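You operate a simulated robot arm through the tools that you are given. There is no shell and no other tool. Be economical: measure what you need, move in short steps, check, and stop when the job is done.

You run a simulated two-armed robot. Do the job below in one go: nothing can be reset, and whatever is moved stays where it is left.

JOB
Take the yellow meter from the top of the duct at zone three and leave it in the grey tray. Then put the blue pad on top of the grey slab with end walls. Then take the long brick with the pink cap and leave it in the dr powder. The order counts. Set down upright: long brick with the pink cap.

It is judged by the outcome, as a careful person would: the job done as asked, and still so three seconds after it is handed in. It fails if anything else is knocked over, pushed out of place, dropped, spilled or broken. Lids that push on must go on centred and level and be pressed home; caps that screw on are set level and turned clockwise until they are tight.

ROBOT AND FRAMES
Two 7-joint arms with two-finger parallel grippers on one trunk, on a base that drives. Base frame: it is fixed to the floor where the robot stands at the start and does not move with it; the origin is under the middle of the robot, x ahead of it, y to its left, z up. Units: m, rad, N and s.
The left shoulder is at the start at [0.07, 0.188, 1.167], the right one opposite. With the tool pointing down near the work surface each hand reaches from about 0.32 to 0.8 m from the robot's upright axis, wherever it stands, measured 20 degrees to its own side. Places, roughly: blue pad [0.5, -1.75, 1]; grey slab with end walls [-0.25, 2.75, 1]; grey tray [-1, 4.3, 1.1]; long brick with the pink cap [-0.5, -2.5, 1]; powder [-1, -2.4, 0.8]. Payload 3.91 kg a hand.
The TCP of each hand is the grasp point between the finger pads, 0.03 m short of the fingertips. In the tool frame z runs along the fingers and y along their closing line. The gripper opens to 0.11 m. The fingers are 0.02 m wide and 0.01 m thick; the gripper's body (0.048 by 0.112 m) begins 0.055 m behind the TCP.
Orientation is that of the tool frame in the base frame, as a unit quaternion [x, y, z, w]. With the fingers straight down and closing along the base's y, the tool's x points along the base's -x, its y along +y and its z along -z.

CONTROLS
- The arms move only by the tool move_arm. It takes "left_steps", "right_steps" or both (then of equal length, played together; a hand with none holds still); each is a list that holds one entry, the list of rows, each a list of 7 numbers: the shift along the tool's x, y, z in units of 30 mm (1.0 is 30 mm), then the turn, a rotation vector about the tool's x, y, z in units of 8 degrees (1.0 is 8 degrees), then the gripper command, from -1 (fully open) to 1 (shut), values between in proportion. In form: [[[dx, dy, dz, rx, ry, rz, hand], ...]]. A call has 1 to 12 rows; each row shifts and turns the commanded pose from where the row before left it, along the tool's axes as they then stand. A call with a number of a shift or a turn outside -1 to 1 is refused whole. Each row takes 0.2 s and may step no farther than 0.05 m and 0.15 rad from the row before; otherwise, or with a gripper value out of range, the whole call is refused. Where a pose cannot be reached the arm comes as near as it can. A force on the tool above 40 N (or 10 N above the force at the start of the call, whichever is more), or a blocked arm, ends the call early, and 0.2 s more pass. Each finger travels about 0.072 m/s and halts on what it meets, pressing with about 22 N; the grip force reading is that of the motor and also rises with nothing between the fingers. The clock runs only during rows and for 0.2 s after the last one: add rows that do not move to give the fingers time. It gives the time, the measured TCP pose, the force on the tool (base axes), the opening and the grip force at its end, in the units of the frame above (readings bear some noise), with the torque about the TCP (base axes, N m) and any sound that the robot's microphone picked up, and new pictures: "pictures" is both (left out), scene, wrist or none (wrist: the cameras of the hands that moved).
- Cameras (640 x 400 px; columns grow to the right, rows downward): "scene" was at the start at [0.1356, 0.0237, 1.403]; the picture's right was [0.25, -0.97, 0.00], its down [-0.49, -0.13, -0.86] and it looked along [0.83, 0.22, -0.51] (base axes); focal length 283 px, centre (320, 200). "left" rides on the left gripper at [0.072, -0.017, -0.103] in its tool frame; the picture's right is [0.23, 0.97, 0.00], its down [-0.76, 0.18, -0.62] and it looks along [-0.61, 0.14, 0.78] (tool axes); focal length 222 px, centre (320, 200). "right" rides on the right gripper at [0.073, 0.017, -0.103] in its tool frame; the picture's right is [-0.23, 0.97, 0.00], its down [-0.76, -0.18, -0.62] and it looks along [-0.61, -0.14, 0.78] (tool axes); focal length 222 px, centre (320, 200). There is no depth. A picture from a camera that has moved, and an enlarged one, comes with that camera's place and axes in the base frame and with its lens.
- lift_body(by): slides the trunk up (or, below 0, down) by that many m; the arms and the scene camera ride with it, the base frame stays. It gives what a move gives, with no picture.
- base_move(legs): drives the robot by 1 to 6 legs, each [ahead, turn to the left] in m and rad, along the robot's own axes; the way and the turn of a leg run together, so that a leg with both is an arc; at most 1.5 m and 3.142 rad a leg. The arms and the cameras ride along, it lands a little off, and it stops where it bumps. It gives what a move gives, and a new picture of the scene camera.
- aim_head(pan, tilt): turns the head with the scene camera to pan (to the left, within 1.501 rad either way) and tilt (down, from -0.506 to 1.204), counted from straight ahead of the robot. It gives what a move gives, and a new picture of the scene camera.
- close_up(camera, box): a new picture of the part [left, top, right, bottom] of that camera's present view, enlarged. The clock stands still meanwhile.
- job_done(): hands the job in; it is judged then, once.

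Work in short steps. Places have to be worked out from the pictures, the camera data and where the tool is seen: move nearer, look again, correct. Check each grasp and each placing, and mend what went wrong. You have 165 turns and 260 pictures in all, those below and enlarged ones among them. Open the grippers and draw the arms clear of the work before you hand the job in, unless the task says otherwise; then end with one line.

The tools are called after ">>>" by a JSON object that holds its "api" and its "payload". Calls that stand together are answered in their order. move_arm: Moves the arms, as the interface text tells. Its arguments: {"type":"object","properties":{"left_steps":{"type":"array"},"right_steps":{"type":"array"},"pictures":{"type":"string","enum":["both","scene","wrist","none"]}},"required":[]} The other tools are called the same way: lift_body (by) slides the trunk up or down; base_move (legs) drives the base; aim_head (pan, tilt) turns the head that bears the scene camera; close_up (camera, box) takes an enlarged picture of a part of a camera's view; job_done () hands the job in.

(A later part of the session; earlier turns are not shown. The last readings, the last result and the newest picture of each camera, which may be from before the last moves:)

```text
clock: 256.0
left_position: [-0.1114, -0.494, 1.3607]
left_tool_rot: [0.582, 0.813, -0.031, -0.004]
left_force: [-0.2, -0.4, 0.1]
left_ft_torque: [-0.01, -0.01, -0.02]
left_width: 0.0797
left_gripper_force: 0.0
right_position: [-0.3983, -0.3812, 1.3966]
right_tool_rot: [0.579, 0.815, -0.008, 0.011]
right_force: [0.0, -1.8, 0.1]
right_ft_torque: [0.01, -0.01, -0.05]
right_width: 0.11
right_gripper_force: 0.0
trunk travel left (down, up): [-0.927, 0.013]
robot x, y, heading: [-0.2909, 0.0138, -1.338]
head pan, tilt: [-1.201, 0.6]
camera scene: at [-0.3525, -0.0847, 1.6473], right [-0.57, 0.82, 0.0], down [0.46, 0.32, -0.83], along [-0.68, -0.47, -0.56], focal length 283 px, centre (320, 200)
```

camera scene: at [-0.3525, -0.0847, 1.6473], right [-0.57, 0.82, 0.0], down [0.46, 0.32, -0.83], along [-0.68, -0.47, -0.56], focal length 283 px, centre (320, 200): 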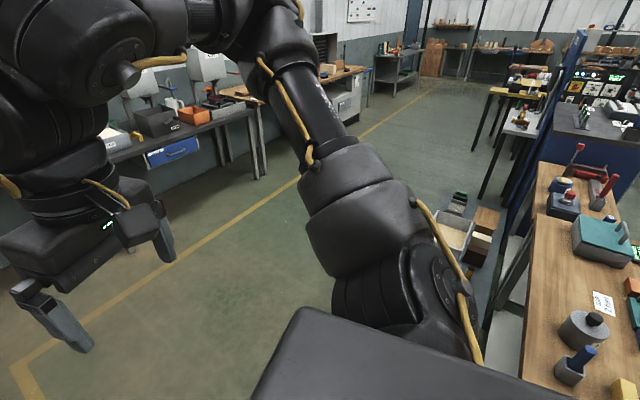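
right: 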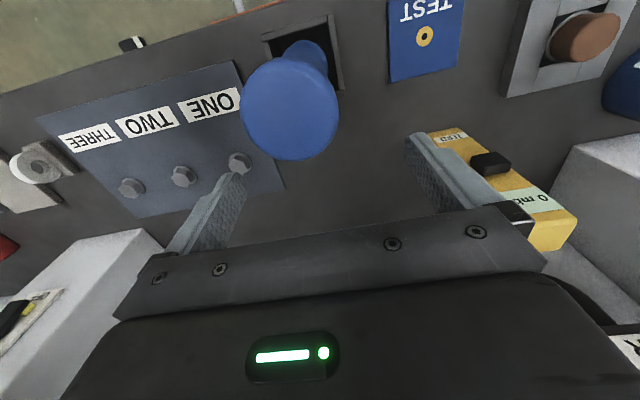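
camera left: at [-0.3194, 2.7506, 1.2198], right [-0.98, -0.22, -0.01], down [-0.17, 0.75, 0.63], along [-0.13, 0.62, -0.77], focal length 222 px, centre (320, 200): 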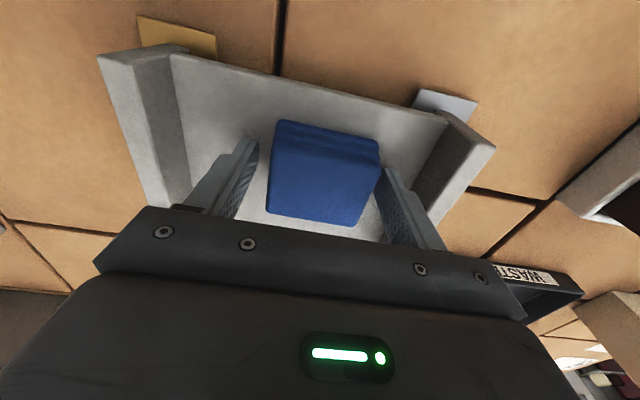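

All items on that table still stand. I continue to the sample table, to about (−0.7, −1.72).

>>> {"api": "base_move", "payload": {"legs": [[0, -0.46], [0.9, 0], [0.87, 0], [0, 0.23]]}}

>>> {"api": "lift_body", "payload": {"by": -0.15}}

>>> {"api": "aim_head", "payload": {"pan": 0.1, "tilt": 0.75}}

```text
clock: 267.1
left_position: [-0.6487, -2.2234, 1.3606]
left_tool_rot: [0.68, 0.733, -0.03, -0.007]
left_force: [0.7, -1.0, -1.1]
left_ft_torque: [-0.01, 0.01, -0.04]
left_width: 0.0798
left_gripper_force: 0.0
right_position: [-0.8978, -2.0413, 1.3962]
right_tool_rot: [0.677, 0.736, -0.008, 0.01]
right_force: [0.1, 0.1, -0.1]
right_ft_torque: [0.0, -0.01, 0.02]
right_width: 0.1096
right_gripper_force: 0.1
trunk travel left (down, up): [-0.927, 0.013]
robot x, y, heading: [-0.6938, -1.6845, -1.594]
head pan, tilt: [-1.201, 0.6]
camera scene: at [-0.7801, -1.768, 1.6471], right [-0.34, 0.94, 0.0], down [0.53, 0.19, -0.82], along [-0.77, -0.28, -0.57], focal length 283 px, centre (320, 200)
```

scene: 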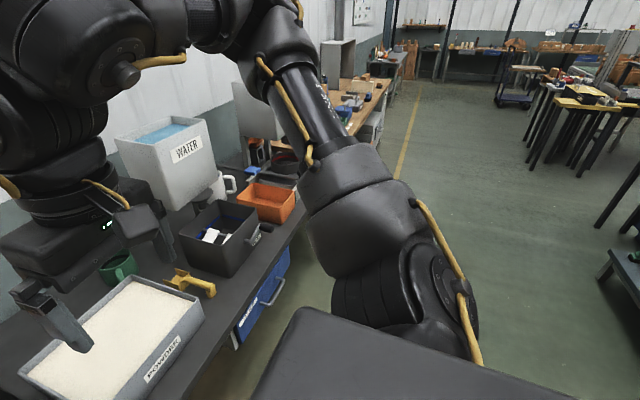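

```text
clock: 268.8
left_position: [-0.6482, -2.2247, 1.2112]
left_tool_rot: [0.679, 0.733, -0.031, -0.007]
left_force: [0.0, 0.3, 0.3]
left_ft_torque: [0.0, -0.01, 0.03]
left_width: 0.0798
left_gripper_force: 0.1
right_position: [-0.8957, -2.0413, 1.2477]
right_tool_rot: [0.677, 0.736, -0.01, 0.009]
right_force: [0.2, 0.3, -0.2]
right_ft_torque: [0.03, 0.01, 0.0]
right_width: 0.1101
right_gripper_force: 0.1
trunk travel left (down, up): [-0.777, 0.163]
robot x, y, heading: [-0.6923, -1.6905, -1.588]
head pan, tilt: [-1.201, 0.6]
```

```text
clock: 270.3
left_position: [-0.6472, -2.225, 1.2123]
left_tool_rot: [0.68, 0.732, -0.031, -0.007]
left_force: [0.2, -0.1, 0.5]
left_ft_torque: [0.04, 0.0, 0.01]
left_width: 0.0795
left_gripper_force: 0.1
right_position: [-0.8965, -2.0429, 1.2476]
right_tool_rot: [0.678, 0.735, -0.009, 0.01]
right_force: [0.3, -0.6, 0.1]
right_ft_torque: [0.01, 0.0, -0.02]
right_width: 0.11
right_gripper_force: 0.1
trunk travel left (down, up): [-0.777, 0.163]
robot x, y, heading: [-0.6937, -1.6886, -1.594]
head pan, tilt: [0.099, 0.75]
camera scene: at [-0.6881, -1.82, 1.4844], right [-1.0, -0.08, 0.0], down [-0.05, 0.68, -0.73], along [0.06, -0.73, -0.68], focal length 283 px, centre (320, 200)
```

scene: 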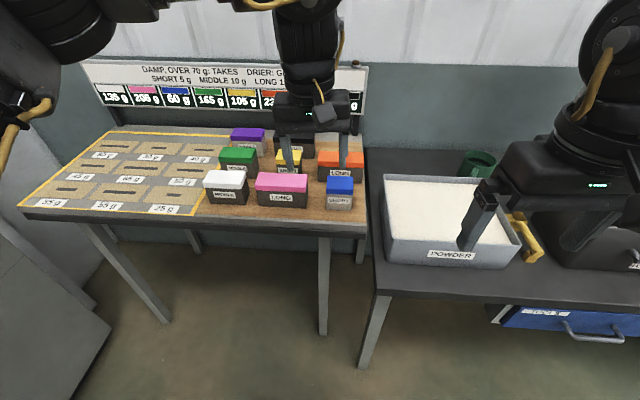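

I zoom in on the bricks.

>>> {"api": "close_up", "payload": {"camera": "scene", "box": [190, 110, 390, 235]}}

```text
3.20 times, centred on (290, 172) of scene
camera zoom: at [-0.6881, -1.82, 1.4844], right [-1.0, -0.08, 0.0], down [-0.05, 0.68, -0.73], along [0.06, -0.73, -0.68], focal length 906 px, centre (416, 288)
```

zoom: 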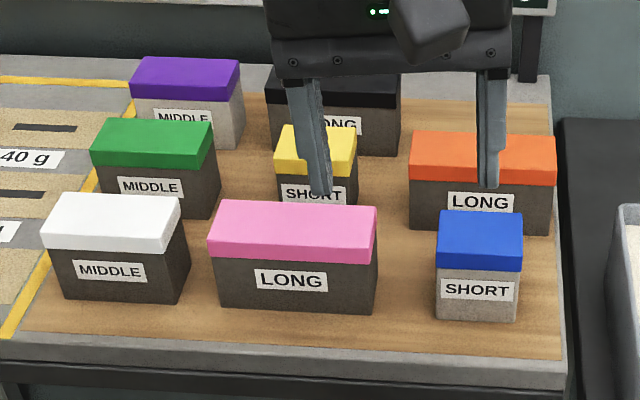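

Pink brick: about 160 × 78 × 67 mm, centre near (−0.52, −2.49), long side along x. I move 0.18 m closer, then straighten the left hand and turn it 90° at height so the fingers close across the brick's short side.

>>> {"api": "base_move", "payload": {"legs": [[0.17, 0]]}}

>>> {"api": "move_arm", "payload": {"left_steps": [[[0, 0, 0, -0.39, 0.23, -0.7, -1], [0, 0, 0, 0, 0, -0.95, -1], [0, 0, 0, 0, 0, -0.95, -1], [0, 0, 0, 0, 0, -0.95, -1], [0, 0, 0, 0, 0, -0.95, -1], [0, 0, 0, 0, 0, -0.95, -1], [0, 0, 0, 0, 0, -0.95, -1], [0, 0, 0, 0, 0, -0.95, -1], [0, 0, 0, 0, 0, -0.95, -1], [0, 0, 0, 0, 0, -0.95, -1], [0, 0, 0, 0, 0, -0.95, -1], [0, 0, 0, 0, 0, -0.95, -1]]], "pictures": "wrist"}}

```text
clock: 271.7
left_position: [-0.6496, -2.3919, 1.2127]
left_tool_rot: [0.68, 0.733, -0.032, -0.007]
left_force: [1.3, -0.1, 0.7]
left_ft_torque: [-0.06, -0.01, -0.02]
left_width: 0.0796
left_gripper_force: 0.1
right_position: [-0.8991, -2.2106, 1.2477]
right_tool_rot: [0.676, 0.737, -0.009, 0.01]
right_force: [-0.3, 0.4, 0.6]
right_ft_torque: [-0.03, -0.01, -0.01]
right_width: 0.1102
right_gripper_force: 0.2
trunk travel left (down, up): [-0.777, 0.163]
robot x, y, heading: [-0.6954, -1.8577, -1.59]
head pan, tilt: [0.099, 0.75]
camera scene: at [-0.6911, -1.9877, 1.4847], right [-1.0, -0.08, 0.0], down [-0.05, 0.68, -0.73], along [0.06, -0.73, -0.68], focal length 283 px, centre (320, 200)
```

scene: 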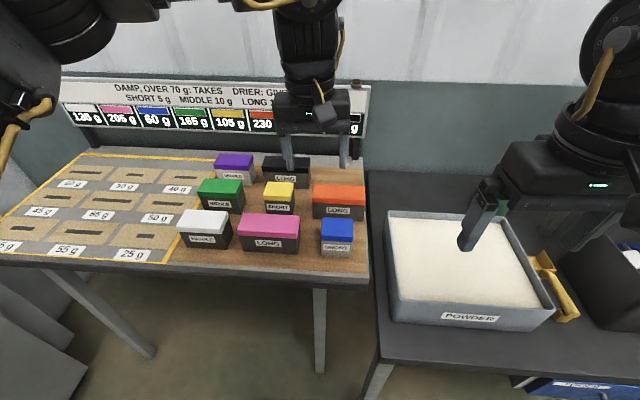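

```text
clock: 274.3
left_position: [-0.689, -2.4712, 1.2606]
left_tool_rot: [0.433, 0.901, -0.011, -0.01]
left_force: [-0.1, 0.1, -0.2]
left_ft_torque: [0.0, 0.02, 0.0]
left_width: 0.11
left_gripper_force: 0.0
left hand out of reach, approached as far as the arm can: row 1, 2, 3, 4, 5, 6, 7, 8, 9, 10, 11, 12
right_position: [-0.8996, -2.212, 1.2468]
right_tool_rot: [0.676, 0.737, -0.009, 0.01]
right_force: [-0.5, -1.2, -0.2]
right_ft_torque: [-0.01, 0.0, 0.0]
right_width: 0.1098
right_gripper_force: 0.2
trunk travel left (down, up): [-0.777, 0.163]
robot x, y, heading: [-0.6944, -1.8623, -1.595]
head pan, tilt: [0.099, 0.75]
camera left: at [-0.7445, -2.4225, 1.3645], right [0.62, 0.79, -0.03], down [0.63, -0.48, 0.61], along [0.47, -0.39, -0.79], focal length 222 px, centre (320, 200)
```

left: 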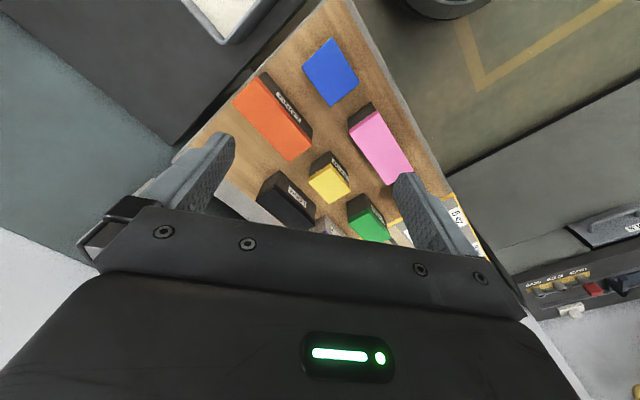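

The wrist turned only part way at this height. I lower the hand to about z 1.11 and continue turning.

>>> {"api": "move_arm", "payload": {"left_steps": [[[0, 0, 1, 0, 0, 0, -1], [0, 0, 1, 0, 0, 0, -1], [0, 0, 1, 0, 0, 0, -1], [0, 0, 1, 0, 0, 0, -1], [0, 0, 1, 0, 0, 0, -1], [0, 0, 0, 0, 0, -0.9, -1], [0, 0, 0, 0, 0, -0.9, -1], [0, 0, 0, 0, 0, -0.9, -1], [0, 0, 0, 0, 0, -0.9, -1], [0, 0, 0, 0, 0, 0, -1]]], "pictures": "none"}}

```text
clock: 276.5
left_position: [-0.6873, -2.4983, 1.1938]
left_tool_rot: [0.418, 0.908, -0.012, -0.009]
left_force: [-0.1, 0.5, 0.5]
left_ft_torque: [-0.01, 0.04, 0.0]
left_width: 0.1103
left_gripper_force: 0.1
left hand out of reach, approached as far as the arm can: row 1, 2, 3, 4, 5, 6, 7, 8, 9
right_position: [-0.8997, -2.214, 1.2472]
right_tool_rot: [0.676, 0.736, -0.01, 0.01]
right_force: [-0.2, -0.4, 0.3]
right_ft_torque: [-0.02, 0.01, 0.02]
right_width: 0.11
right_gripper_force: 0.1
trunk travel left (down, up): [-0.777, 0.163]
robot x, y, heading: [-0.6967, -1.8591, -1.591]
head pan, tilt: [0.099, 0.75]
```

The left wrist is at a joint limit this way. I turn it back to neutral and retract, then plan the other direction.

>>> {"api": "move_arm", "payload": {"left_steps": [[[0, 0, 0, 0, 0, 0.9, -1], [0, 0, 0, 0, 0, 0.9, -1], [0, 0, 0, 0, 0, 0.9, -1], [0, 0, 0, 0, 0, 0.9, -1], [0, 0, 0, 0, 0, 0.9, -1], [0.7, 0.7, 0, 0, 0, 0.4, -1], [0.7, 0.7, 0, 0, 0, 0, -1], [0.7, 0.7, 0, 0, 0, 0, -1], [0, 0.7, 0, 0, 0, 0, -1], [0, 0.7, 0, 0, 0, 0, -1], [0, 0, 0, 0, 0, 0, -1]]], "pictures": "none"}}

```text
clock: 278.9
left_position: [-0.5875, -2.429, 1.1903]
left_tool_rot: [0.699, 0.715, -0.015, -0.003]
left_force: [0.3, 0.2, -0.6]
left_ft_torque: [0.01, -0.02, 0.01]
left_width: 0.1101
left_gripper_force: 0.1
right_position: [-0.9006, -2.2124, 1.2467]
right_tool_rot: [0.677, 0.736, -0.008, 0.009]
right_force: [-0.7, 1.1, -0.9]
right_ft_torque: [-0.01, -0.01, 0.03]
right_width: 0.1102
right_gripper_force: 0.0
trunk travel left (down, up): [-0.777, 0.163]
robot x, y, heading: [-0.6961, -1.8601, -1.589]
head pan, tilt: [0.099, 0.75]
```

Back to neutral with no limit flagged. Now I lower slightly and turn the other way (clockwise).

>>> {"api": "move_arm", "payload": {"left_steps": [[[0.3, 0, 1, 0, 0, 0, -1], [0.3, 0, 1, 0, 0, 0, -1], [0, 0, 0, 0, 0, 0.95, -1], [0, 0, 0, 0, 0, 0.95, -1], [0, 0, 0, 0, 0, 0.95, -1], [0, 0, 0, 0, 0, 0.95, -1], [0, 0, 0, 0, 0, 0.95, -1], [0, 0, 0, 0, 0, 0.95, -1], [0, 0, 0, 0, 0, 0.95, -1], [0, 0, 0, 0, 0, 0.95, -1], [0, 0, 0, 0, 0, 0.95, -1], [0, 0, 0, 0, 0, 0.95, -1]]], "pictures": "none"}}

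```text
clock: 281.5
left_position: [-0.5889, -2.4117, 1.1305]
left_tool_rot: [0.991, 0.131, -0.014, 0.006]
left_force: [0.3, -0.1, 0.0]
left_ft_torque: [-0.03, 0.01, 0.03]
left_width: 0.1099
left_gripper_force: 0.1
right_position: [-0.8987, -2.2121, 1.2468]
right_tool_rot: [0.676, 0.737, -0.008, 0.01]
right_force: [-1.1, 0.3, 0.3]
right_ft_torque: [-0.02, -0.01, -0.01]
right_width: 0.1099
right_gripper_force: 0.1
trunk travel left (down, up): [-0.777, 0.163]
robot x, y, heading: [-0.6958, -1.857, -1.586]
head pan, tilt: [0.099, 0.75]
```

That direction works. I finish the turn, level the hand, and move over the brick.

>>> {"api": "move_arm", "payload": {"left_steps": [[[0, 0, 0, 0.03, 0.1, 0.94, -1], [0, 0, 0, 0.03, 0.1, 0.94, -1], [0.77, 0.88, 0, 0, 0, 0, -1], [0.77, 0.88, 0, 0, 0, 0, -1], [0.77, 0.88, 0, 0, 0, 0, -1], [0, 0, 0, 0, 0, 0, -1]]], "pictures": "both"}}

>>> {"api": "close_up", "payload": {"camera": "scene", "box": [170, 130, 370, 265]}}

```text
clock: 282.9
left_position: [-0.5168, -2.4919, 1.13]
left_tool_rot: [1.0, 0.001, 0.0, 0.003]
left_force: [-0.5, 0.5, 0.3]
left_ft_torque: [0.0, 0.01, 0.0]
left_width: 0.1102
left_gripper_force: 0.1
right_position: [-0.8998, -2.2132, 1.2462]
right_tool_rot: [0.676, 0.737, -0.009, 0.01]
right_force: [0.7, 0.6, -0.8]
right_ft_torque: [-0.04, 0.02, -0.02]
right_width: 0.11
right_gripper_force: 0.0
trunk travel left (down, up): [-0.777, 0.163]
robot x, y, heading: [-0.6924, -1.8569, -1.592]
head pan, tilt: [0.099, 0.75]
camera scene: at [-0.6911, -1.9907, 1.4844], right [-1.0, -0.08, 0.0], down [-0.05, 0.68, -0.73], along [0.06, -0.73, -0.68], focal length 283 px, centre (320, 200)
camera left: at [-0.4449, -2.4736, 1.2342], right [0.23, -0.97, 0.0], down [-0.76, -0.18, 0.62], along [-0.61, -0.15, -0.78], focal length 222 px, centre (320, 200)
```

scene: 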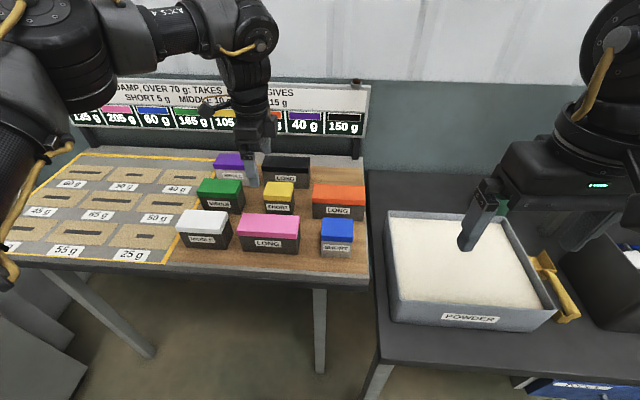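
left: 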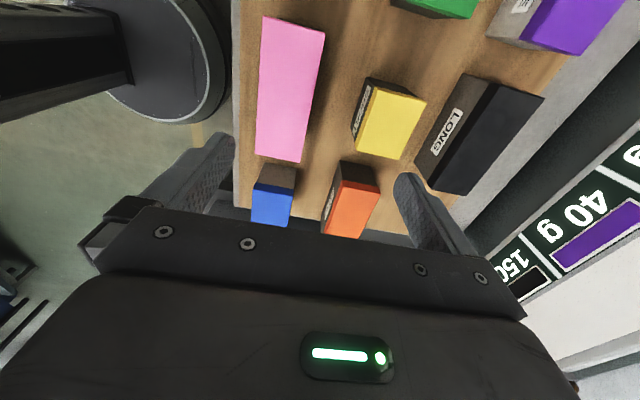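

```text
2.96 times, centred on (270, 198) of scene
camera zoom: at [-0.6911, -1.9907, 1.4844], right [-1.0, -0.08, 0.0], down [-0.05, 0.68, -0.73], along [0.06, -0.73, -0.68], focal length 839 px, centre (468, 207)
```

zoom: 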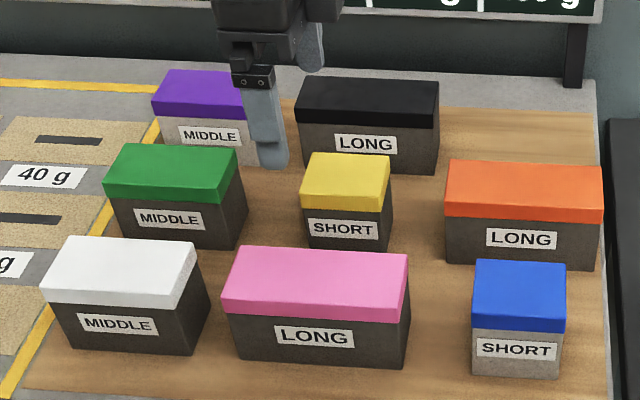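

Combining both cameras: brick centre (−0.529, −2.457), top z 0.962, table z 0.882. I shift accordingly and descend part way to verify.

>>> {"api": "move_arm", "payload": {"left_steps": [[[-0.2, -0.58, 0, 0, 0, 0, -1], [-0.2, -0.58, 0, 0, 0, 0, -1], [0, 0, 1, 0, 0, 0, -1], [0, 0, 1, 0, 0, 0, -1], [0, 0, 1, 0, 0, 0, -1], [0, 0, 0, 0, 0, 0, -1]]], "pictures": "both"}}

>>> {"api": "close_up", "payload": {"camera": "scene", "box": [170, 130, 370, 265]}}

```text
clock: 284.3
left_position: [-0.529, -2.4575, 1.041]
left_tool_rot: [1.0, 0.002, 0.0, 0.003]
left_force: [0.5, 0.1, -0.3]
left_ft_torque: [0.0, 0.01, -0.01]
left_width: 0.1101
left_gripper_force: 0.1
right_position: [-0.899, -2.2124, 1.2469]
right_tool_rot: [0.676, 0.737, -0.009, 0.01]
right_force: [-0.6, 0.4, 0.2]
right_ft_torque: [0.0, -0.02, 0.01]
right_width: 0.11
right_gripper_force: 0.1
trunk travel left (down, up): [-0.777, 0.163]
robot x, y, heading: [-0.6946, -1.8608, -1.593]
head pan, tilt: [0.099, 0.75]
camera scene: at [-0.6913, -1.991, 1.4844], right [-1.0, -0.08, 0.0], down [-0.05, 0.68, -0.73], along [0.06, -0.73, -0.68], focal length 283 px, centre (320, 200)
camera left: at [-0.4578, -2.4389, 1.1432], right [0.23, -0.97, 0.0], down [-0.76, -0.18, 0.62], along [-0.61, -0.15, -0.78], focal length 222 px, centre (320, 200)
```

scene: 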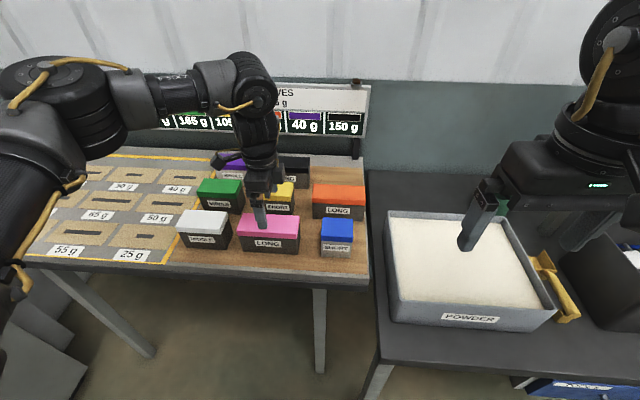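
left: 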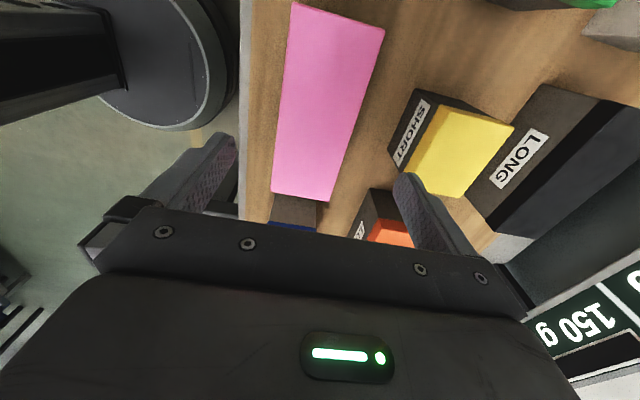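

```text
2.96 times, centred on (270, 198) of scene
camera zoom: at [-0.6913, -1.991, 1.4844], right [-1.0, -0.08, 0.0], down [-0.05, 0.68, -0.73], along [0.06, -0.73, -0.68], focal length 839 px, centre (468, 207)
```

zoom: 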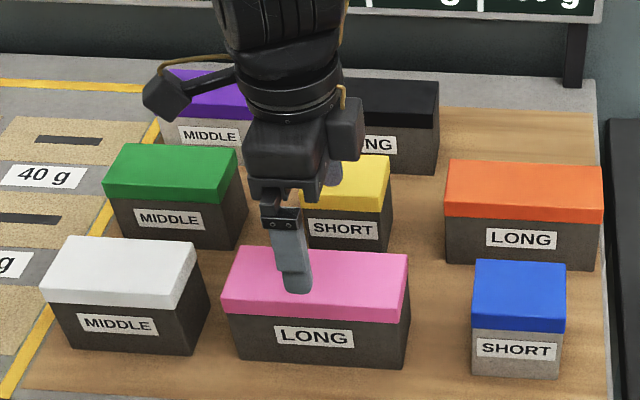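

Aligned within a few millimetres. I descend to z ≈ 0.922 and close.

>>> {"api": "move_arm", "payload": {"left_steps": [[[0, -0.12, 1, 0, 0, 0, -1], [0, 0, 1, 0, 0, 0, -1], [0, 0, 1, 0, 0, 0, -1], [0, 0, 0.95, 0, 0, 0, -1], [0, 0, 0, 0, 0, 0, -1], [0, 0, 0, 0, 0, 0, 1], [0, 0, 0, 0, 0, 0, 1], [0, 0, 0, 0, 0, 0, 1], [0, 0, 0, 0, 0, 0, 1]]], "pictures": "both"}}

>>> {"api": "close_up", "payload": {"camera": "scene", "box": [170, 130, 370, 265]}}

```text
clock: 286.3
left_position: [-0.5319, -2.455, 0.9193]
left_tool_rot: [1.0, 0.002, 0.001, 0.001]
left_force: [-1.3, 4.4, -0.4]
left_ft_torque: [0.43, -0.09, 0.15]
left_width: 0.0601
left_gripper_force: 21.8
right_position: [-0.8998, -2.2113, 1.2472]
right_tool_rot: [0.677, 0.736, -0.009, 0.01]
right_force: [1.0, 0.1, -0.6]
right_ft_torque: [-0.01, -0.04, -0.02]
right_width: 0.1097
right_gripper_force: 0.1
trunk travel left (down, up): [-0.777, 0.163]
robot x, y, heading: [-0.6927, -1.8542, -1.594]
head pan, tilt: [0.099, 0.75]
camera scene: at [-0.6914, -1.9903, 1.4844], right [-1.0, -0.08, 0.0], down [-0.05, 0.68, -0.73], along [0.06, -0.73, -0.68], focal length 283 px, centre (320, 200)
camera left: at [-0.4587, -2.4355, 1.0232], right [0.23, -0.97, 0.0], down [-0.76, -0.18, 0.62], along [-0.61, -0.15, -0.78], focal length 222 px, centre (320, 200)
```

scene: 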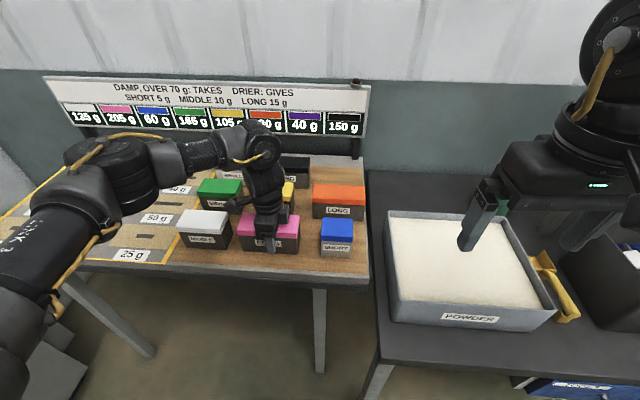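
left: 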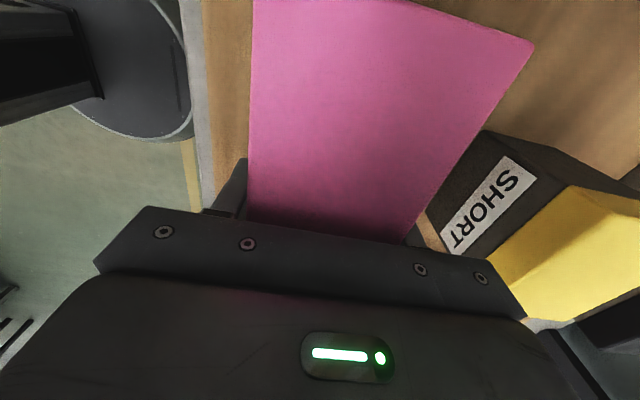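

```text
2.96 times, centred on (270, 198) of scene
camera zoom: at [-0.6914, -1.9903, 1.4844], right [-1.0, -0.08, 0.0], down [-0.05, 0.68, -0.73], along [0.06, -0.73, -0.68], focal length 839 px, centre (468, 207)
```

zoom: 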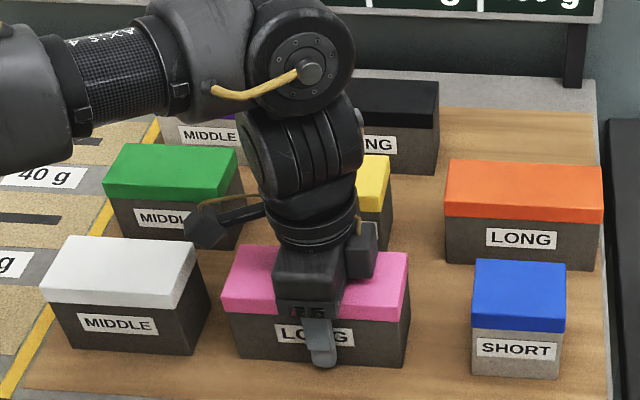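

Gripped at 60 mm. I lift straight up 0.15 m and check.

>>> {"api": "move_arm", "payload": {"left_steps": [[[0, 0, -0.5, 0, 0, 0, 1], [0, 0, -1, 0, 0, 0, 1], [0, 0, -1, 0, 0, 0, 1], [0, 0, -1, 0, 0, 0, 1], [0, 0, -1, 0, 0, 0, 1], [0, 0, -0.8, 0, 0, 0, 1], [0, 0, 0, 0, 0, 0, 1]]], "pictures": "scene"}}

```text
clock: 287.9
left_position: [-0.5289, -2.4544, 1.0801]
left_tool_rot: [1.0, 0.002, 0.0, 0.0]
left_force: [-0.1, -0.2, -9.3]
left_ft_torque: [0.02, 0.05, -0.01]
left_width: 0.0598
left_gripper_force: 22.6
right_position: [-0.8983, -2.2144, 1.2463]
right_tool_rot: [0.676, 0.737, -0.009, 0.009]
right_force: [0.2, 0.6, 0.4]
right_ft_torque: [0.0, 0.01, 0.01]
right_width: 0.1101
right_gripper_force: 0.0
trunk travel left (down, up): [-0.777, 0.163]
robot x, y, heading: [-0.6953, -1.856, -1.593]
head pan, tilt: [0.099, 0.75]
camera scene: at [-0.6904, -1.993, 1.4841], right [-1.0, -0.08, 0.0], down [-0.06, 0.68, -0.73], along [0.06, -0.73, -0.68], focal length 283 px, centre (320, 200)
```

scene: 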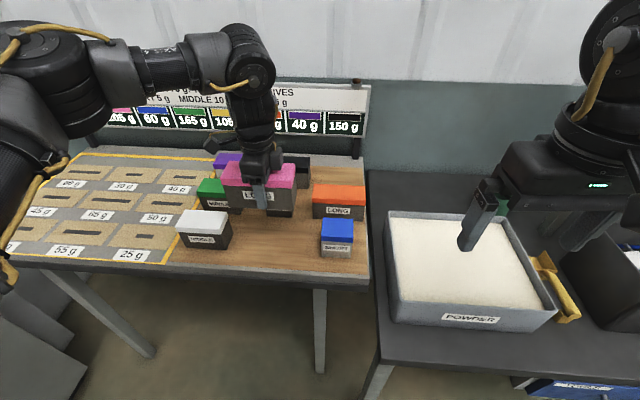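

Brick lifted level (≈0.9 kg). The powder box is centred near (−1.0, −2.45). I raise a bit more and swing the base right so the brick comes over the box.

>>> {"api": "move_arm", "payload": {"left_steps": [[[0, 0, -1, 0, 0, 0, 1], [0, 0, -1, 0, 0, 0, 1], [0, 0, 0, 0, 0, 0, 1]]], "pictures": "none"}}

>>> {"api": "base_move", "payload": {"legs": [[0, -0.37], [0, -0.37]]}}

>>> {"api": "aim_head", "payload": {"pan": 0.2, "tilt": 0.75}}

```text
clock: 288.7
left_position: [-0.532, -2.4544, 1.1399]
left_tool_rot: [1.0, 0.001, -0.001, 0.001]
left_force: [-0.2, -0.1, -9.4]
left_ft_torque: [0.02, 0.1, 0.01]
left_width: 0.0599
left_gripper_force: 21.6
right_position: [-0.8976, -2.2156, 1.2475]
right_tool_rot: [0.676, 0.737, -0.007, 0.009]
right_force: [0.0, 0.2, 0.3]
right_ft_torque: [0.02, 0.0, 0.01]
right_width: 0.1099
right_gripper_force: 0.1
trunk travel left (down, up): [-0.777, 0.163]
robot x, y, heading: [-0.6919, -1.8596, -1.592]
head pan, tilt: [0.099, 0.75]
```

```text
clock: 291.4
left_position: [-0.9747, -2.4094, 1.1406]
left_tool_rot: [0.933, -0.359, -0.002, 0.001]
left_force: [0.1, -0.2, -9.0]
left_ft_torque: [0.03, 0.08, 0.01]
left_width: 0.0598
left_gripper_force: 22.2
right_position: [-1.0824, -1.9852, 1.2458]
right_tool_rot: [0.897, 0.442, -0.012, 0.005]
right_force: [0.5, -0.9, -0.2]
right_ft_torque: [0.0, -0.02, 0.0]
right_width: 0.11
right_gripper_force: 0.0
trunk travel left (down, up): [-0.777, 0.163]
robot x, y, heading: [-0.6941, -1.857, -2.33]
head pan, tilt: [0.099, 0.75]
camera scene: at [-0.7808, -1.9631, 1.4842], right [-0.79, 0.61, 0.0], down [0.42, 0.54, -0.73], along [-0.45, -0.58, -0.68], focal length 283 px, centre (320, 200)
```

scene: 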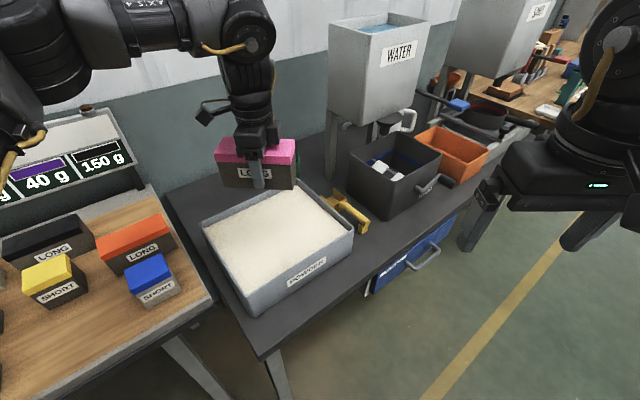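

```text
clock: 292.1
left_position: [-0.9766, -2.4083, 1.1391]
left_tool_rot: [0.933, -0.359, -0.001, 0.001]
left_force: [0.2, 0.6, -8.3]
left_ft_torque: [0.03, 0.05, -0.05]
left_width: 0.0599
left_gripper_force: 21.8
right_position: [-1.0847, -1.9851, 1.2467]
right_tool_rot: [0.897, 0.442, -0.012, 0.005]
right_force: [-0.2, -0.3, 0.6]
right_ft_torque: [0.0, 0.03, 0.01]
right_width: 0.1099
right_gripper_force: 0.1
trunk travel left (down, up): [-0.777, 0.163]
robot x, y, heading: [-0.6947, -1.8614, -2.329]
head pan, tilt: [0.201, 0.75]
camera scene: at [-0.7758, -1.9662, 1.4842], right [-0.85, 0.53, 0.0], down [0.36, 0.58, -0.73], along [-0.39, -0.62, -0.68], focal length 283 px, centre (320, 200)
```

scene: 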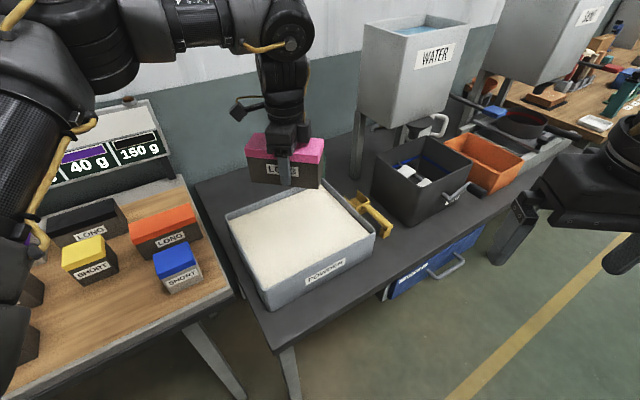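

I turn the brick back square with the box and look down from the wrist.

>>> {"api": "move_arm", "payload": {"left_steps": [[[0, 0, 0, 0, 0, -0.877, 1], [0, 0, 0, 0, 0, -0.877, 1], [0, 0, 0, 0, 0, -0.877, 1], [0, 0, 0, 0, 0, -0.877, 1], [0, 0, 0, 0, 0, -0.877, 1], [0, 0, 0, 0, 0, -0.877, 1], [0, 0, 0, 0, 0, 0, 1]]], "pictures": "both"}}

```text
clock: 293.7
left_position: [-0.9756, -2.4066, 1.1395]
left_tool_rot: [1.0, 0.001, 0.0, 0.0]
left_force: [1.0, 0.0, -9.6]
left_ft_torque: [0.03, 0.03, 0.0]
left_width: 0.0598
left_gripper_force: 21.7
right_position: [-1.0844, -1.9849, 1.2471]
right_tool_rot: [0.897, 0.442, -0.011, 0.006]
right_force: [-0.7, -0.4, -0.2]
right_ft_torque: [0.02, -0.02, 0.0]
right_width: 0.11
right_gripper_force: 0.0
trunk travel left (down, up): [-0.777, 0.163]
robot x, y, heading: [-0.6988, -1.8587, -2.326]
head pan, tilt: [0.201, 0.75]
camera scene: at [-0.7758, -1.9663, 1.4842], right [-0.85, 0.53, 0.0], down [0.36, 0.58, -0.73], along [-0.39, -0.62, -0.68], focal length 283 px, centre (320, 200)
camera left: at [-0.9027, -2.3897, 1.243], right [0.23, -0.97, 0.0], down [-0.76, -0.18, 0.62], along [-0.61, -0.14, -0.78], focal length 222 px, centre (320, 200)
```

scene: 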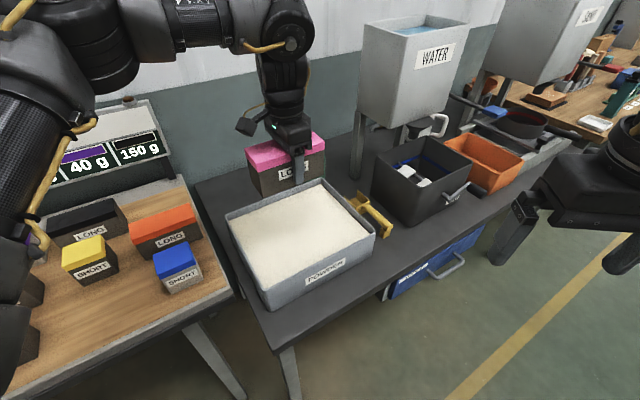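
left: 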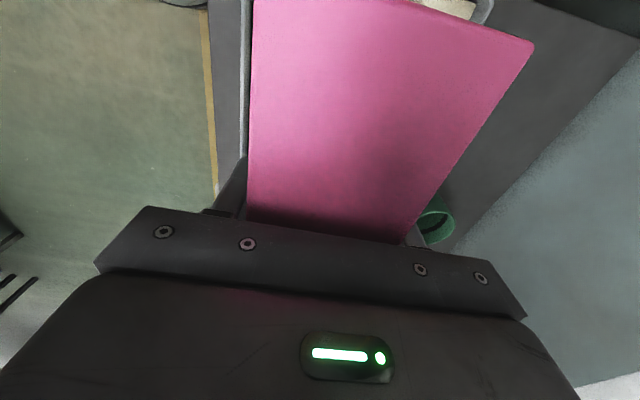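

The box rim is at z ≈ 0.909, box centre (−0.997, −2.43). I shift ~3 cm and descend to just above the rim.

>>> {"api": "move_arm", "payload": {"left_steps": [[[-0.71, 0.78, 0, 0, 0, 0, 1], [0, 0, 1, 0, 0, 0, 1], [0, 0, 1, 0, 0, 0, 1], [0, 0, 1, 0, 0, 0, 1], [0, 0, 1, 0, 0, 0, 1], [0, 0, 1, 0, 0, 0, 1], [0, 0, 0, 0, 0, 0, 1]]], "pictures": "wrist"}}

>>> {"api": "close_up", "payload": {"camera": "scene", "box": [210, 110, 410, 310]}}

```text
clock: 295.3
left_position: [-0.9979, -2.4311, 0.9899]
left_tool_rot: [1.0, 0.0, -0.001, 0.001]
left_force: [0.2, 0.8, -8.7]
left_ft_torque: [0.0, 0.05, 0.03]
left_width: 0.0594
left_gripper_force: 21.9
right_position: [-1.0848, -1.9828, 1.2471]
right_tool_rot: [0.897, 0.442, -0.011, 0.006]
right_force: [0.4, -0.4, -0.4]
right_ft_torque: [-0.02, -0.01, 0.0]
right_width: 0.1101
right_gripper_force: 0.1
trunk travel left (down, up): [-0.777, 0.163]
robot x, y, heading: [-0.6962, -1.8586, -2.334]
head pan, tilt: [0.201, 0.75]
camera left: at [-0.9255, -2.4135, 1.0931], right [0.23, -0.97, 0.0], down [-0.76, -0.18, 0.62], along [-0.61, -0.14, -0.78], focal length 222 px, centre (320, 200)
```

left: 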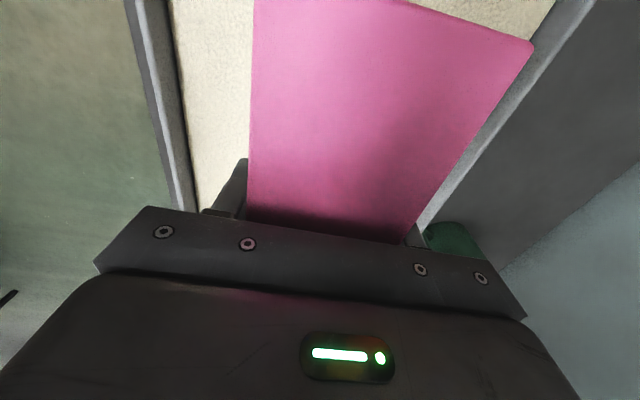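

```text
2.00 times, centred on (310, 210) of scene
camera zoom: at [-0.7762, -1.9656, 1.4843], right [-0.85, 0.53, 0.0], down [0.36, 0.58, -0.73], along [-0.39, -0.62, -0.68], focal length 566 px, centre (340, 180)
```

zoom: 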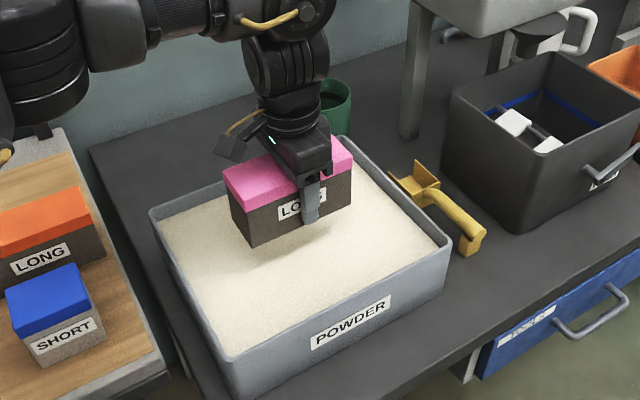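

The brick is well inside the box. I lower in small steps until it rests on the powder.

>>> {"api": "move_arm", "payload": {"left_steps": [[[0, 0, 0.6, 0, 0, 0, 1], [0, 0, 0.6, 0, 0, 0, 1], [0, 0, 0.2, 0, 0, 0, 1], [0, 0, 0, 0, 0, 0, 1]]], "pictures": "none"}}

>>> {"api": "move_arm", "payload": {"left_steps": [[[0, 0, 0.15, 0, 0, 0, 1], [0, 0, 0.15, 0, 0, 0, 1], [0, 0, 0, 0, 0, 0, 1]]], "pictures": "none"}}

>>> {"api": "close_up", "payload": {"camera": "scene", "box": [210, 110, 410, 310]}}

```text
clock: 296.3
left_position: [-0.9967, -2.4321, 0.9473]
left_tool_rot: [1.0, 0.001, -0.001, 0.001]
left_force: [-0.3, 0.0, -9.7]
left_ft_torque: [-0.02, 0.06, -0.05]
left_width: 0.0601
left_gripper_force: 21.7
right_position: [-1.0841, -1.9826, 1.2476]
right_tool_rot: [0.897, 0.442, -0.011, 0.006]
right_force: [-0.1, 0.3, 0.0]
right_ft_torque: [0.03, 0.02, 0.02]
right_width: 0.1099
right_gripper_force: 0.1
trunk travel left (down, up): [-0.777, 0.163]
robot x, y, heading: [-0.6956, -1.8623, -2.328]
head pan, tilt: [0.201, 0.75]
```

```text
clock: 297.1
left_position: [-0.9977, -2.4317, 0.9396]
left_tool_rot: [1.0, 0.001, -0.001, 0.001]
left_force: [0.3, 0.1, -8.8]
left_ft_torque: [0.01, 0.03, -0.01]
left_width: 0.0601
left_gripper_force: 22.2
right_position: [-1.0846, -1.9837, 1.2469]
right_tool_rot: [0.897, 0.442, -0.011, 0.005]
right_force: [-0.1, 0.2, -0.5]
right_ft_torque: [0.02, 0.0, 0.01]
right_width: 0.1098
right_gripper_force: 0.1
trunk travel left (down, up): [-0.777, 0.163]
robot x, y, heading: [-0.6935, -1.861, -2.329]
head pan, tilt: [0.201, 0.75]
```

```text
2.00 times, centred on (310, 210) of scene
camera zoom: at [-0.7759, -1.9661, 1.4842], right [-0.85, 0.53, 0.0], down [0.36, 0.58, -0.73], along [-0.39, -0.62, -0.68], focal length 566 px, centre (340, 180)
```

zoom: 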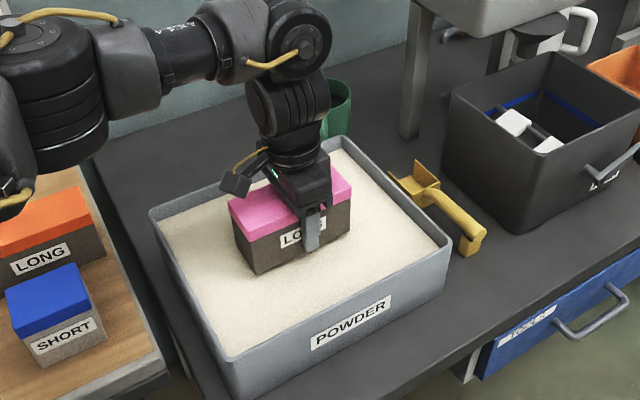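

Not touching yet; I continue in small steps.

>>> {"api": "move_arm", "payload": {"left_steps": [[[0, 0, 0.15, 0, 0, 0, 1], [0, 0, 0.15, 0, 0, 0, 1], [0, 0, 0, 0, 0, 0, 1]]], "pictures": "none"}}

>>> {"api": "move_arm", "payload": {"left_steps": [[[0, 0, 0.15, 0, 0, 0, 1], [0, 0, 0.15, 0, 0, 0, 1], [0, 0, 0, 0, 0, 0, 1]]], "pictures": "none"}}

>>> {"api": "close_up", "payload": {"camera": "scene", "box": [210, 110, 410, 310]}}

```text
clock: 297.9
left_position: [-0.997, -2.4321, 0.9305]
left_tool_rot: [1.0, -0.001, 0.0, 0.0]
left_force: [0.4, 0.0, -10.0]
left_ft_torque: [0.02, 0.03, 0.0]
left_width: 0.06
left_gripper_force: 22.5
right_position: [-1.0843, -1.9846, 1.2472]
right_tool_rot: [0.897, 0.442, -0.011, 0.006]
right_force: [-0.5, 0.3, 0.6]
right_ft_torque: [-0.01, 0.02, 0.01]
right_width: 0.11
right_gripper_force: 0.1
trunk travel left (down, up): [-0.777, 0.163]
robot x, y, heading: [-0.6957, -1.8589, -2.331]
head pan, tilt: [0.201, 0.75]
```

```text
clock: 298.7
left_position: [-0.9967, -2.434, 0.921]
left_tool_rot: [1.0, 0.0, -0.001, 0.0]
left_force: [-1.0, 0.4, -8.7]
left_ft_torque: [0.0, 0.1, 0.01]
left_width: 0.0601
left_gripper_force: 22.1
right_position: [-1.0844, -1.9847, 1.246]
right_tool_rot: [0.897, 0.442, -0.011, 0.004]
right_force: [0.0, -0.4, -0.7]
right_ft_torque: [0.04, 0.0, 0.02]
right_width: 0.1099
right_gripper_force: 0.0
trunk travel left (down, up): [-0.777, 0.163]
robot x, y, heading: [-0.6914, -1.8595, -2.33]
head pan, tilt: [0.201, 0.75]
```

```text
2.00 times, centred on (310, 210) of scene
camera zoom: at [-0.7759, -1.9661, 1.4842], right [-0.85, 0.53, 0.0], down [0.36, 0.58, -0.73], along [-0.39, -0.62, -0.68], focal length 566 px, centre (340, 180)
```

zoom: 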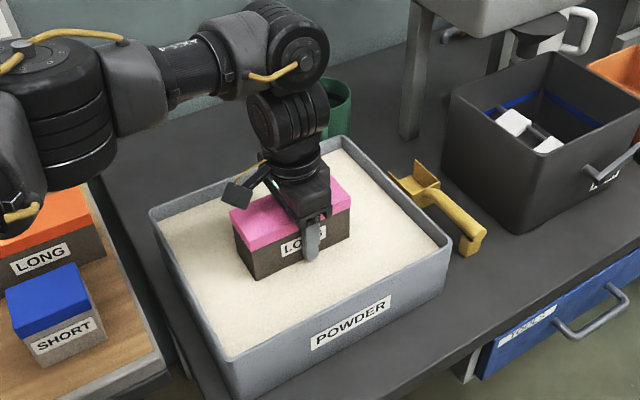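

Still carrying full weight. I go on lowering.

>>> {"api": "move_arm", "payload": {"left_steps": [[[0, 0, 0.15, 0, 0, 0, 1], [0, 0, 0.15, 0, 0, 0, 1], [0, 0, 0, 0, 0, 0, 1]]], "pictures": "none"}}

>>> {"api": "move_arm", "payload": {"left_steps": [[[0, 0, 0.1, 0, 0, 0, 1], [0, 0, 0.1, 0, 0, 0, 1], [0, 0, 0, 0, 0, 0, 1]]], "pictures": "none"}}

>>> {"api": "close_up", "payload": {"camera": "scene", "box": [210, 110, 410, 310]}}

```text
clock: 299.5
left_position: [-0.9971, -2.4326, 0.9133]
left_tool_rot: [1.0, 0.001, -0.001, 0.001]
left_force: [-0.2, -0.2, -9.7]
left_ft_torque: [0.0, 0.05, -0.02]
left_width: 0.0598
left_gripper_force: 22.1
right_position: [-1.0848, -1.9843, 1.2463]
right_tool_rot: [0.897, 0.442, -0.011, 0.006]
right_force: [0.5, -0.4, 0.2]
right_ft_torque: [-0.01, 0.01, -0.01]
right_width: 0.11
right_gripper_force: 0.1
trunk travel left (down, up): [-0.777, 0.163]
robot x, y, heading: [-0.6931, -1.8584, -2.33]
head pan, tilt: [0.201, 0.75]
```

```text
clock: 300.3
left_position: [-0.9969, -2.4313, 0.9063]
left_tool_rot: [1.0, 0.0, -0.002, 0.001]
left_force: [0.6, -0.4, -9.1]
left_ft_torque: [-0.01, 0.03, -0.01]
left_width: 0.0599
left_gripper_force: 22.2
right_position: [-1.0844, -1.9845, 1.2474]
right_tool_rot: [0.897, 0.442, -0.011, 0.005]
right_force: [-0.2, 0.0, 0.6]
right_ft_torque: [0.0, 0.0, 0.03]
right_width: 0.11
right_gripper_force: 0.1
trunk travel left (down, up): [-0.777, 0.163]
robot x, y, heading: [-0.692, -1.8582, -2.328]
head pan, tilt: [0.201, 0.75]
```

```text
2.00 times, centred on (310, 210) of scene
camera zoom: at [-0.7759, -1.9662, 1.4842], right [-0.85, 0.53, 0.0], down [0.36, 0.58, -0.73], along [-0.39, -0.62, -0.68], focal length 566 px, centre (340, 180)
```

zoom: 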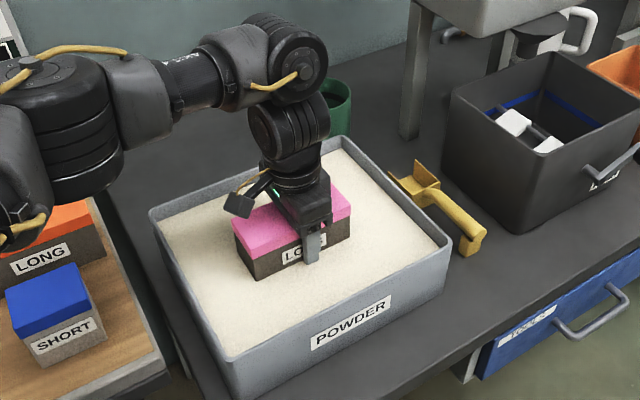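

The brick is sinking into the powder, which gives no resistance; I keep lowering gently to find the firm bottom rather than drop it.

>>> {"api": "move_arm", "payload": {"left_steps": [[[0, 0, 0.15, 0, 0, 0, 1], [0, 0, 0.15, 0, 0, 0, 1], [0, 0, 0, 0, 0, 0, 1]]], "pictures": "none"}}

>>> {"api": "move_arm", "payload": {"left_steps": [[[0, 0, 0.15, 0, 0, 0, 1], [0, 0, 0.15, 0, 0, 0, 1], [0, 0, 0, 0, 0, 0, 1]]], "pictures": "none"}}

>>> {"api": "close_up", "payload": {"camera": "scene", "box": [210, 110, 410, 310]}}

```text
clock: 301.1
left_position: [-0.9967, -2.4317, 0.8993]
left_tool_rot: [1.0, 0.0, -0.001, 0.001]
left_force: [0.1, 0.2, -9.9]
left_ft_torque: [0.03, 0.03, 0.03]
left_width: 0.06
left_gripper_force: 22.3
right_position: [-1.0853, -1.9851, 1.2474]
right_tool_rot: [0.897, 0.442, -0.011, 0.005]
right_force: [-0.8, 0.4, 0.6]
right_ft_torque: [-0.03, 0.01, 0.0]
right_width: 0.1102
right_gripper_force: 0.1
trunk travel left (down, up): [-0.777, 0.163]
robot x, y, heading: [-0.6922, -1.8608, -2.333]
head pan, tilt: [0.201, 0.75]
```

```text
clock: 301.9
left_position: [-0.9965, -2.432, 0.8886]
left_tool_rot: [1.0, 0.001, -0.001, 0.001]
left_force: [0.3, -0.3, -10.5]
left_ft_torque: [0.0, 0.04, 0.02]
left_width: 0.0599
left_gripper_force: 22.3
right_position: [-1.0853, -1.9843, 1.2485]
right_tool_rot: [0.897, 0.442, -0.011, 0.006]
right_force: [-0.9, -0.5, -0.1]
right_ft_torque: [0.0, -0.01, 0.02]
right_width: 0.1102
right_gripper_force: 0.1
trunk travel left (down, up): [-0.777, 0.163]
robot x, y, heading: [-0.6951, -1.8601, -2.331]
head pan, tilt: [0.201, 0.75]
```

```text
2.00 times, centred on (310, 210) of scene
camera zoom: at [-0.7759, -1.9661, 1.4842], right [-0.85, 0.53, 0.0], down [0.36, 0.58, -0.73], along [-0.39, -0.62, -0.68], focal length 566 px, centre (340, 180)
```

zoom: 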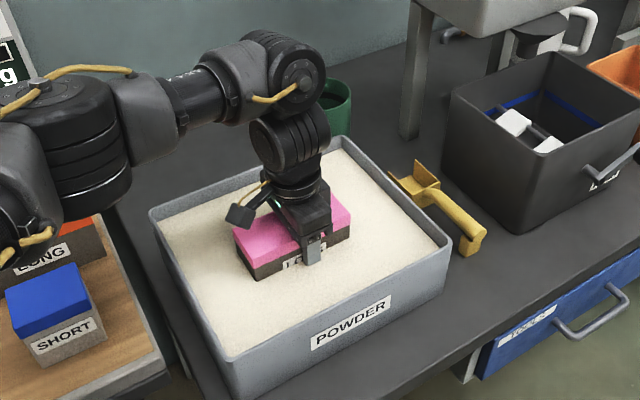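

Still full weight. Continuing down.

>>> {"api": "move_arm", "payload": {"left_steps": [[[0, 0, 0.15, 0, 0, 0, 1], [0, 0, 0.15, 0, 0, 0, 1], [0, 0, 0.1, 0, 0, 0, 1], [0, 0, 0, 0, 0, 0, 1]]], "pictures": "none"}}

>>> {"api": "move_arm", "payload": {"left_steps": [[[0, 0, 0.15, 0, 0, 0, 1], [0, 0, 0.15, 0, 0, 0, 1], [0, 0, 0, 0, 0, 0, 1]]], "pictures": "scene"}}

```text
clock: 302.9
left_position: [-0.997, -2.4324, 0.877]
left_tool_rot: [1.0, 0.0, -0.001, 0.001]
left_force: [0.5, 1.0, -10.0]
left_ft_torque: [0.0, 0.03, -0.01]
left_width: 0.0599
left_gripper_force: 21.7
right_position: [-1.0853, -1.9832, 1.2456]
right_tool_rot: [0.897, 0.442, -0.011, 0.006]
right_force: [-0.2, 0.7, -0.9]
right_ft_torque: [-0.02, -0.01, -0.01]
right_width: 0.11
right_gripper_force: 0.0
trunk travel left (down, up): [-0.777, 0.163]
robot x, y, heading: [-0.6956, -1.8606, -2.326]
head pan, tilt: [0.201, 0.75]
```

```text
clock: 303.7
left_position: [-0.9983, -2.4308, 0.8684]
left_tool_rot: [1.0, 0.0, -0.001, 0.001]
left_force: [0.0, -0.2, -9.0]
left_ft_torque: [0.0, 0.08, 0.0]
left_width: 0.0598
left_gripper_force: 22.5
right_position: [-1.0844, -1.9847, 1.2469]
right_tool_rot: [0.897, 0.442, -0.011, 0.006]
right_force: [-1.1, -0.5, 0.2]
right_ft_torque: [-0.03, -0.01, 0.0]
right_width: 0.1099
right_gripper_force: 0.1
trunk travel left (down, up): [-0.777, 0.163]
robot x, y, heading: [-0.6942, -1.8611, -2.329]
head pan, tilt: [0.201, 0.75]
camera scene: at [-0.7759, -1.9662, 1.4842], right [-0.85, 0.53, 0.0], down [0.36, 0.58, -0.73], along [-0.39, -0.62, -0.68], focal length 283 px, centre (320, 200)
```

scene: 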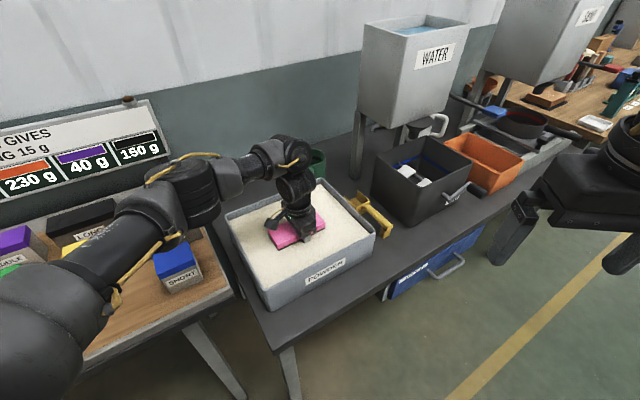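

The left forearm is getting near the bricks on the table; I check that clearance before going further.

>>> {"api": "close_up", "payload": {"camera": "scene", "box": [0, 150, 350, 370]}}

>>> {"api": "aim_head", "payload": {"pan": 0.75, "tilt": 0.75}}

```text
1.82 times, centred on (175, 260) of scene
camera zoom: at [-0.7759, -1.9662, 1.4842], right [-0.85, 0.53, 0.0], down [0.36, 0.58, -0.73], along [-0.39, -0.62, -0.68], focal length 515 px, centre (584, 91)
```

zoom: 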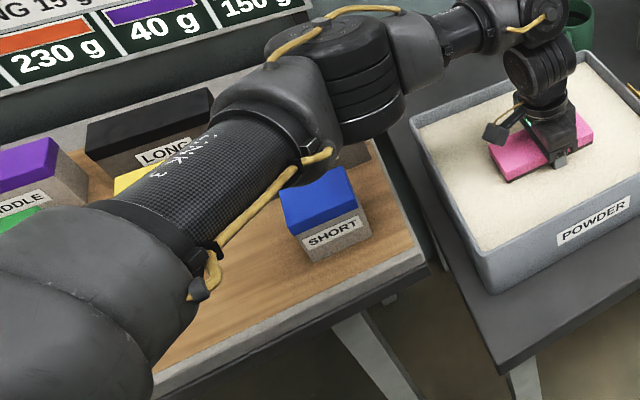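

```text
clock: 304.6
left_position: [-0.9978, -2.4312, 0.8676]
left_tool_rot: [1.0, 0.0, -0.001, 0.001]
left_force: [0.2, -0.5, -9.4]
left_ft_torque: [-0.02, 0.05, 0.0]
left_width: 0.0599
left_gripper_force: 22.3
right_position: [-1.0861, -1.9834, 1.2463]
right_tool_rot: [0.897, 0.443, -0.011, 0.005]
right_force: [0.1, 0.6, -0.4]
right_ft_torque: [0.01, -0.01, 0.01]
right_width: 0.1099
right_gripper_force: 0.0
trunk travel left (down, up): [-0.777, 0.163]
robot x, y, heading: [-0.6953, -1.857, -2.332]
head pan, tilt: [0.75, 0.75]
camera scene: at [-0.7329, -1.9788, 1.4842], right [-1.0, 0.01, 0.0], down [0.01, 0.68, -0.73], along [-0.01, -0.73, -0.68], focal length 283 px, centre (320, 200)
```

scene: 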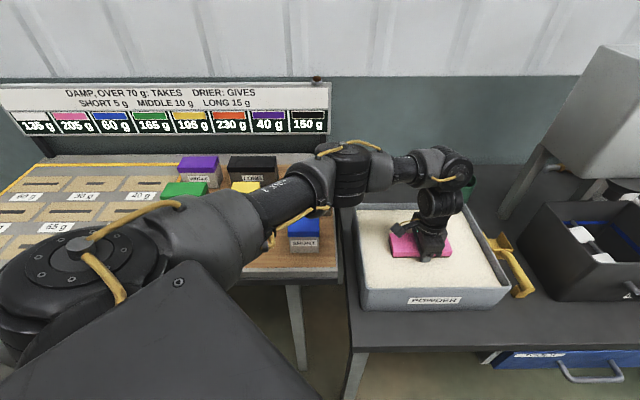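

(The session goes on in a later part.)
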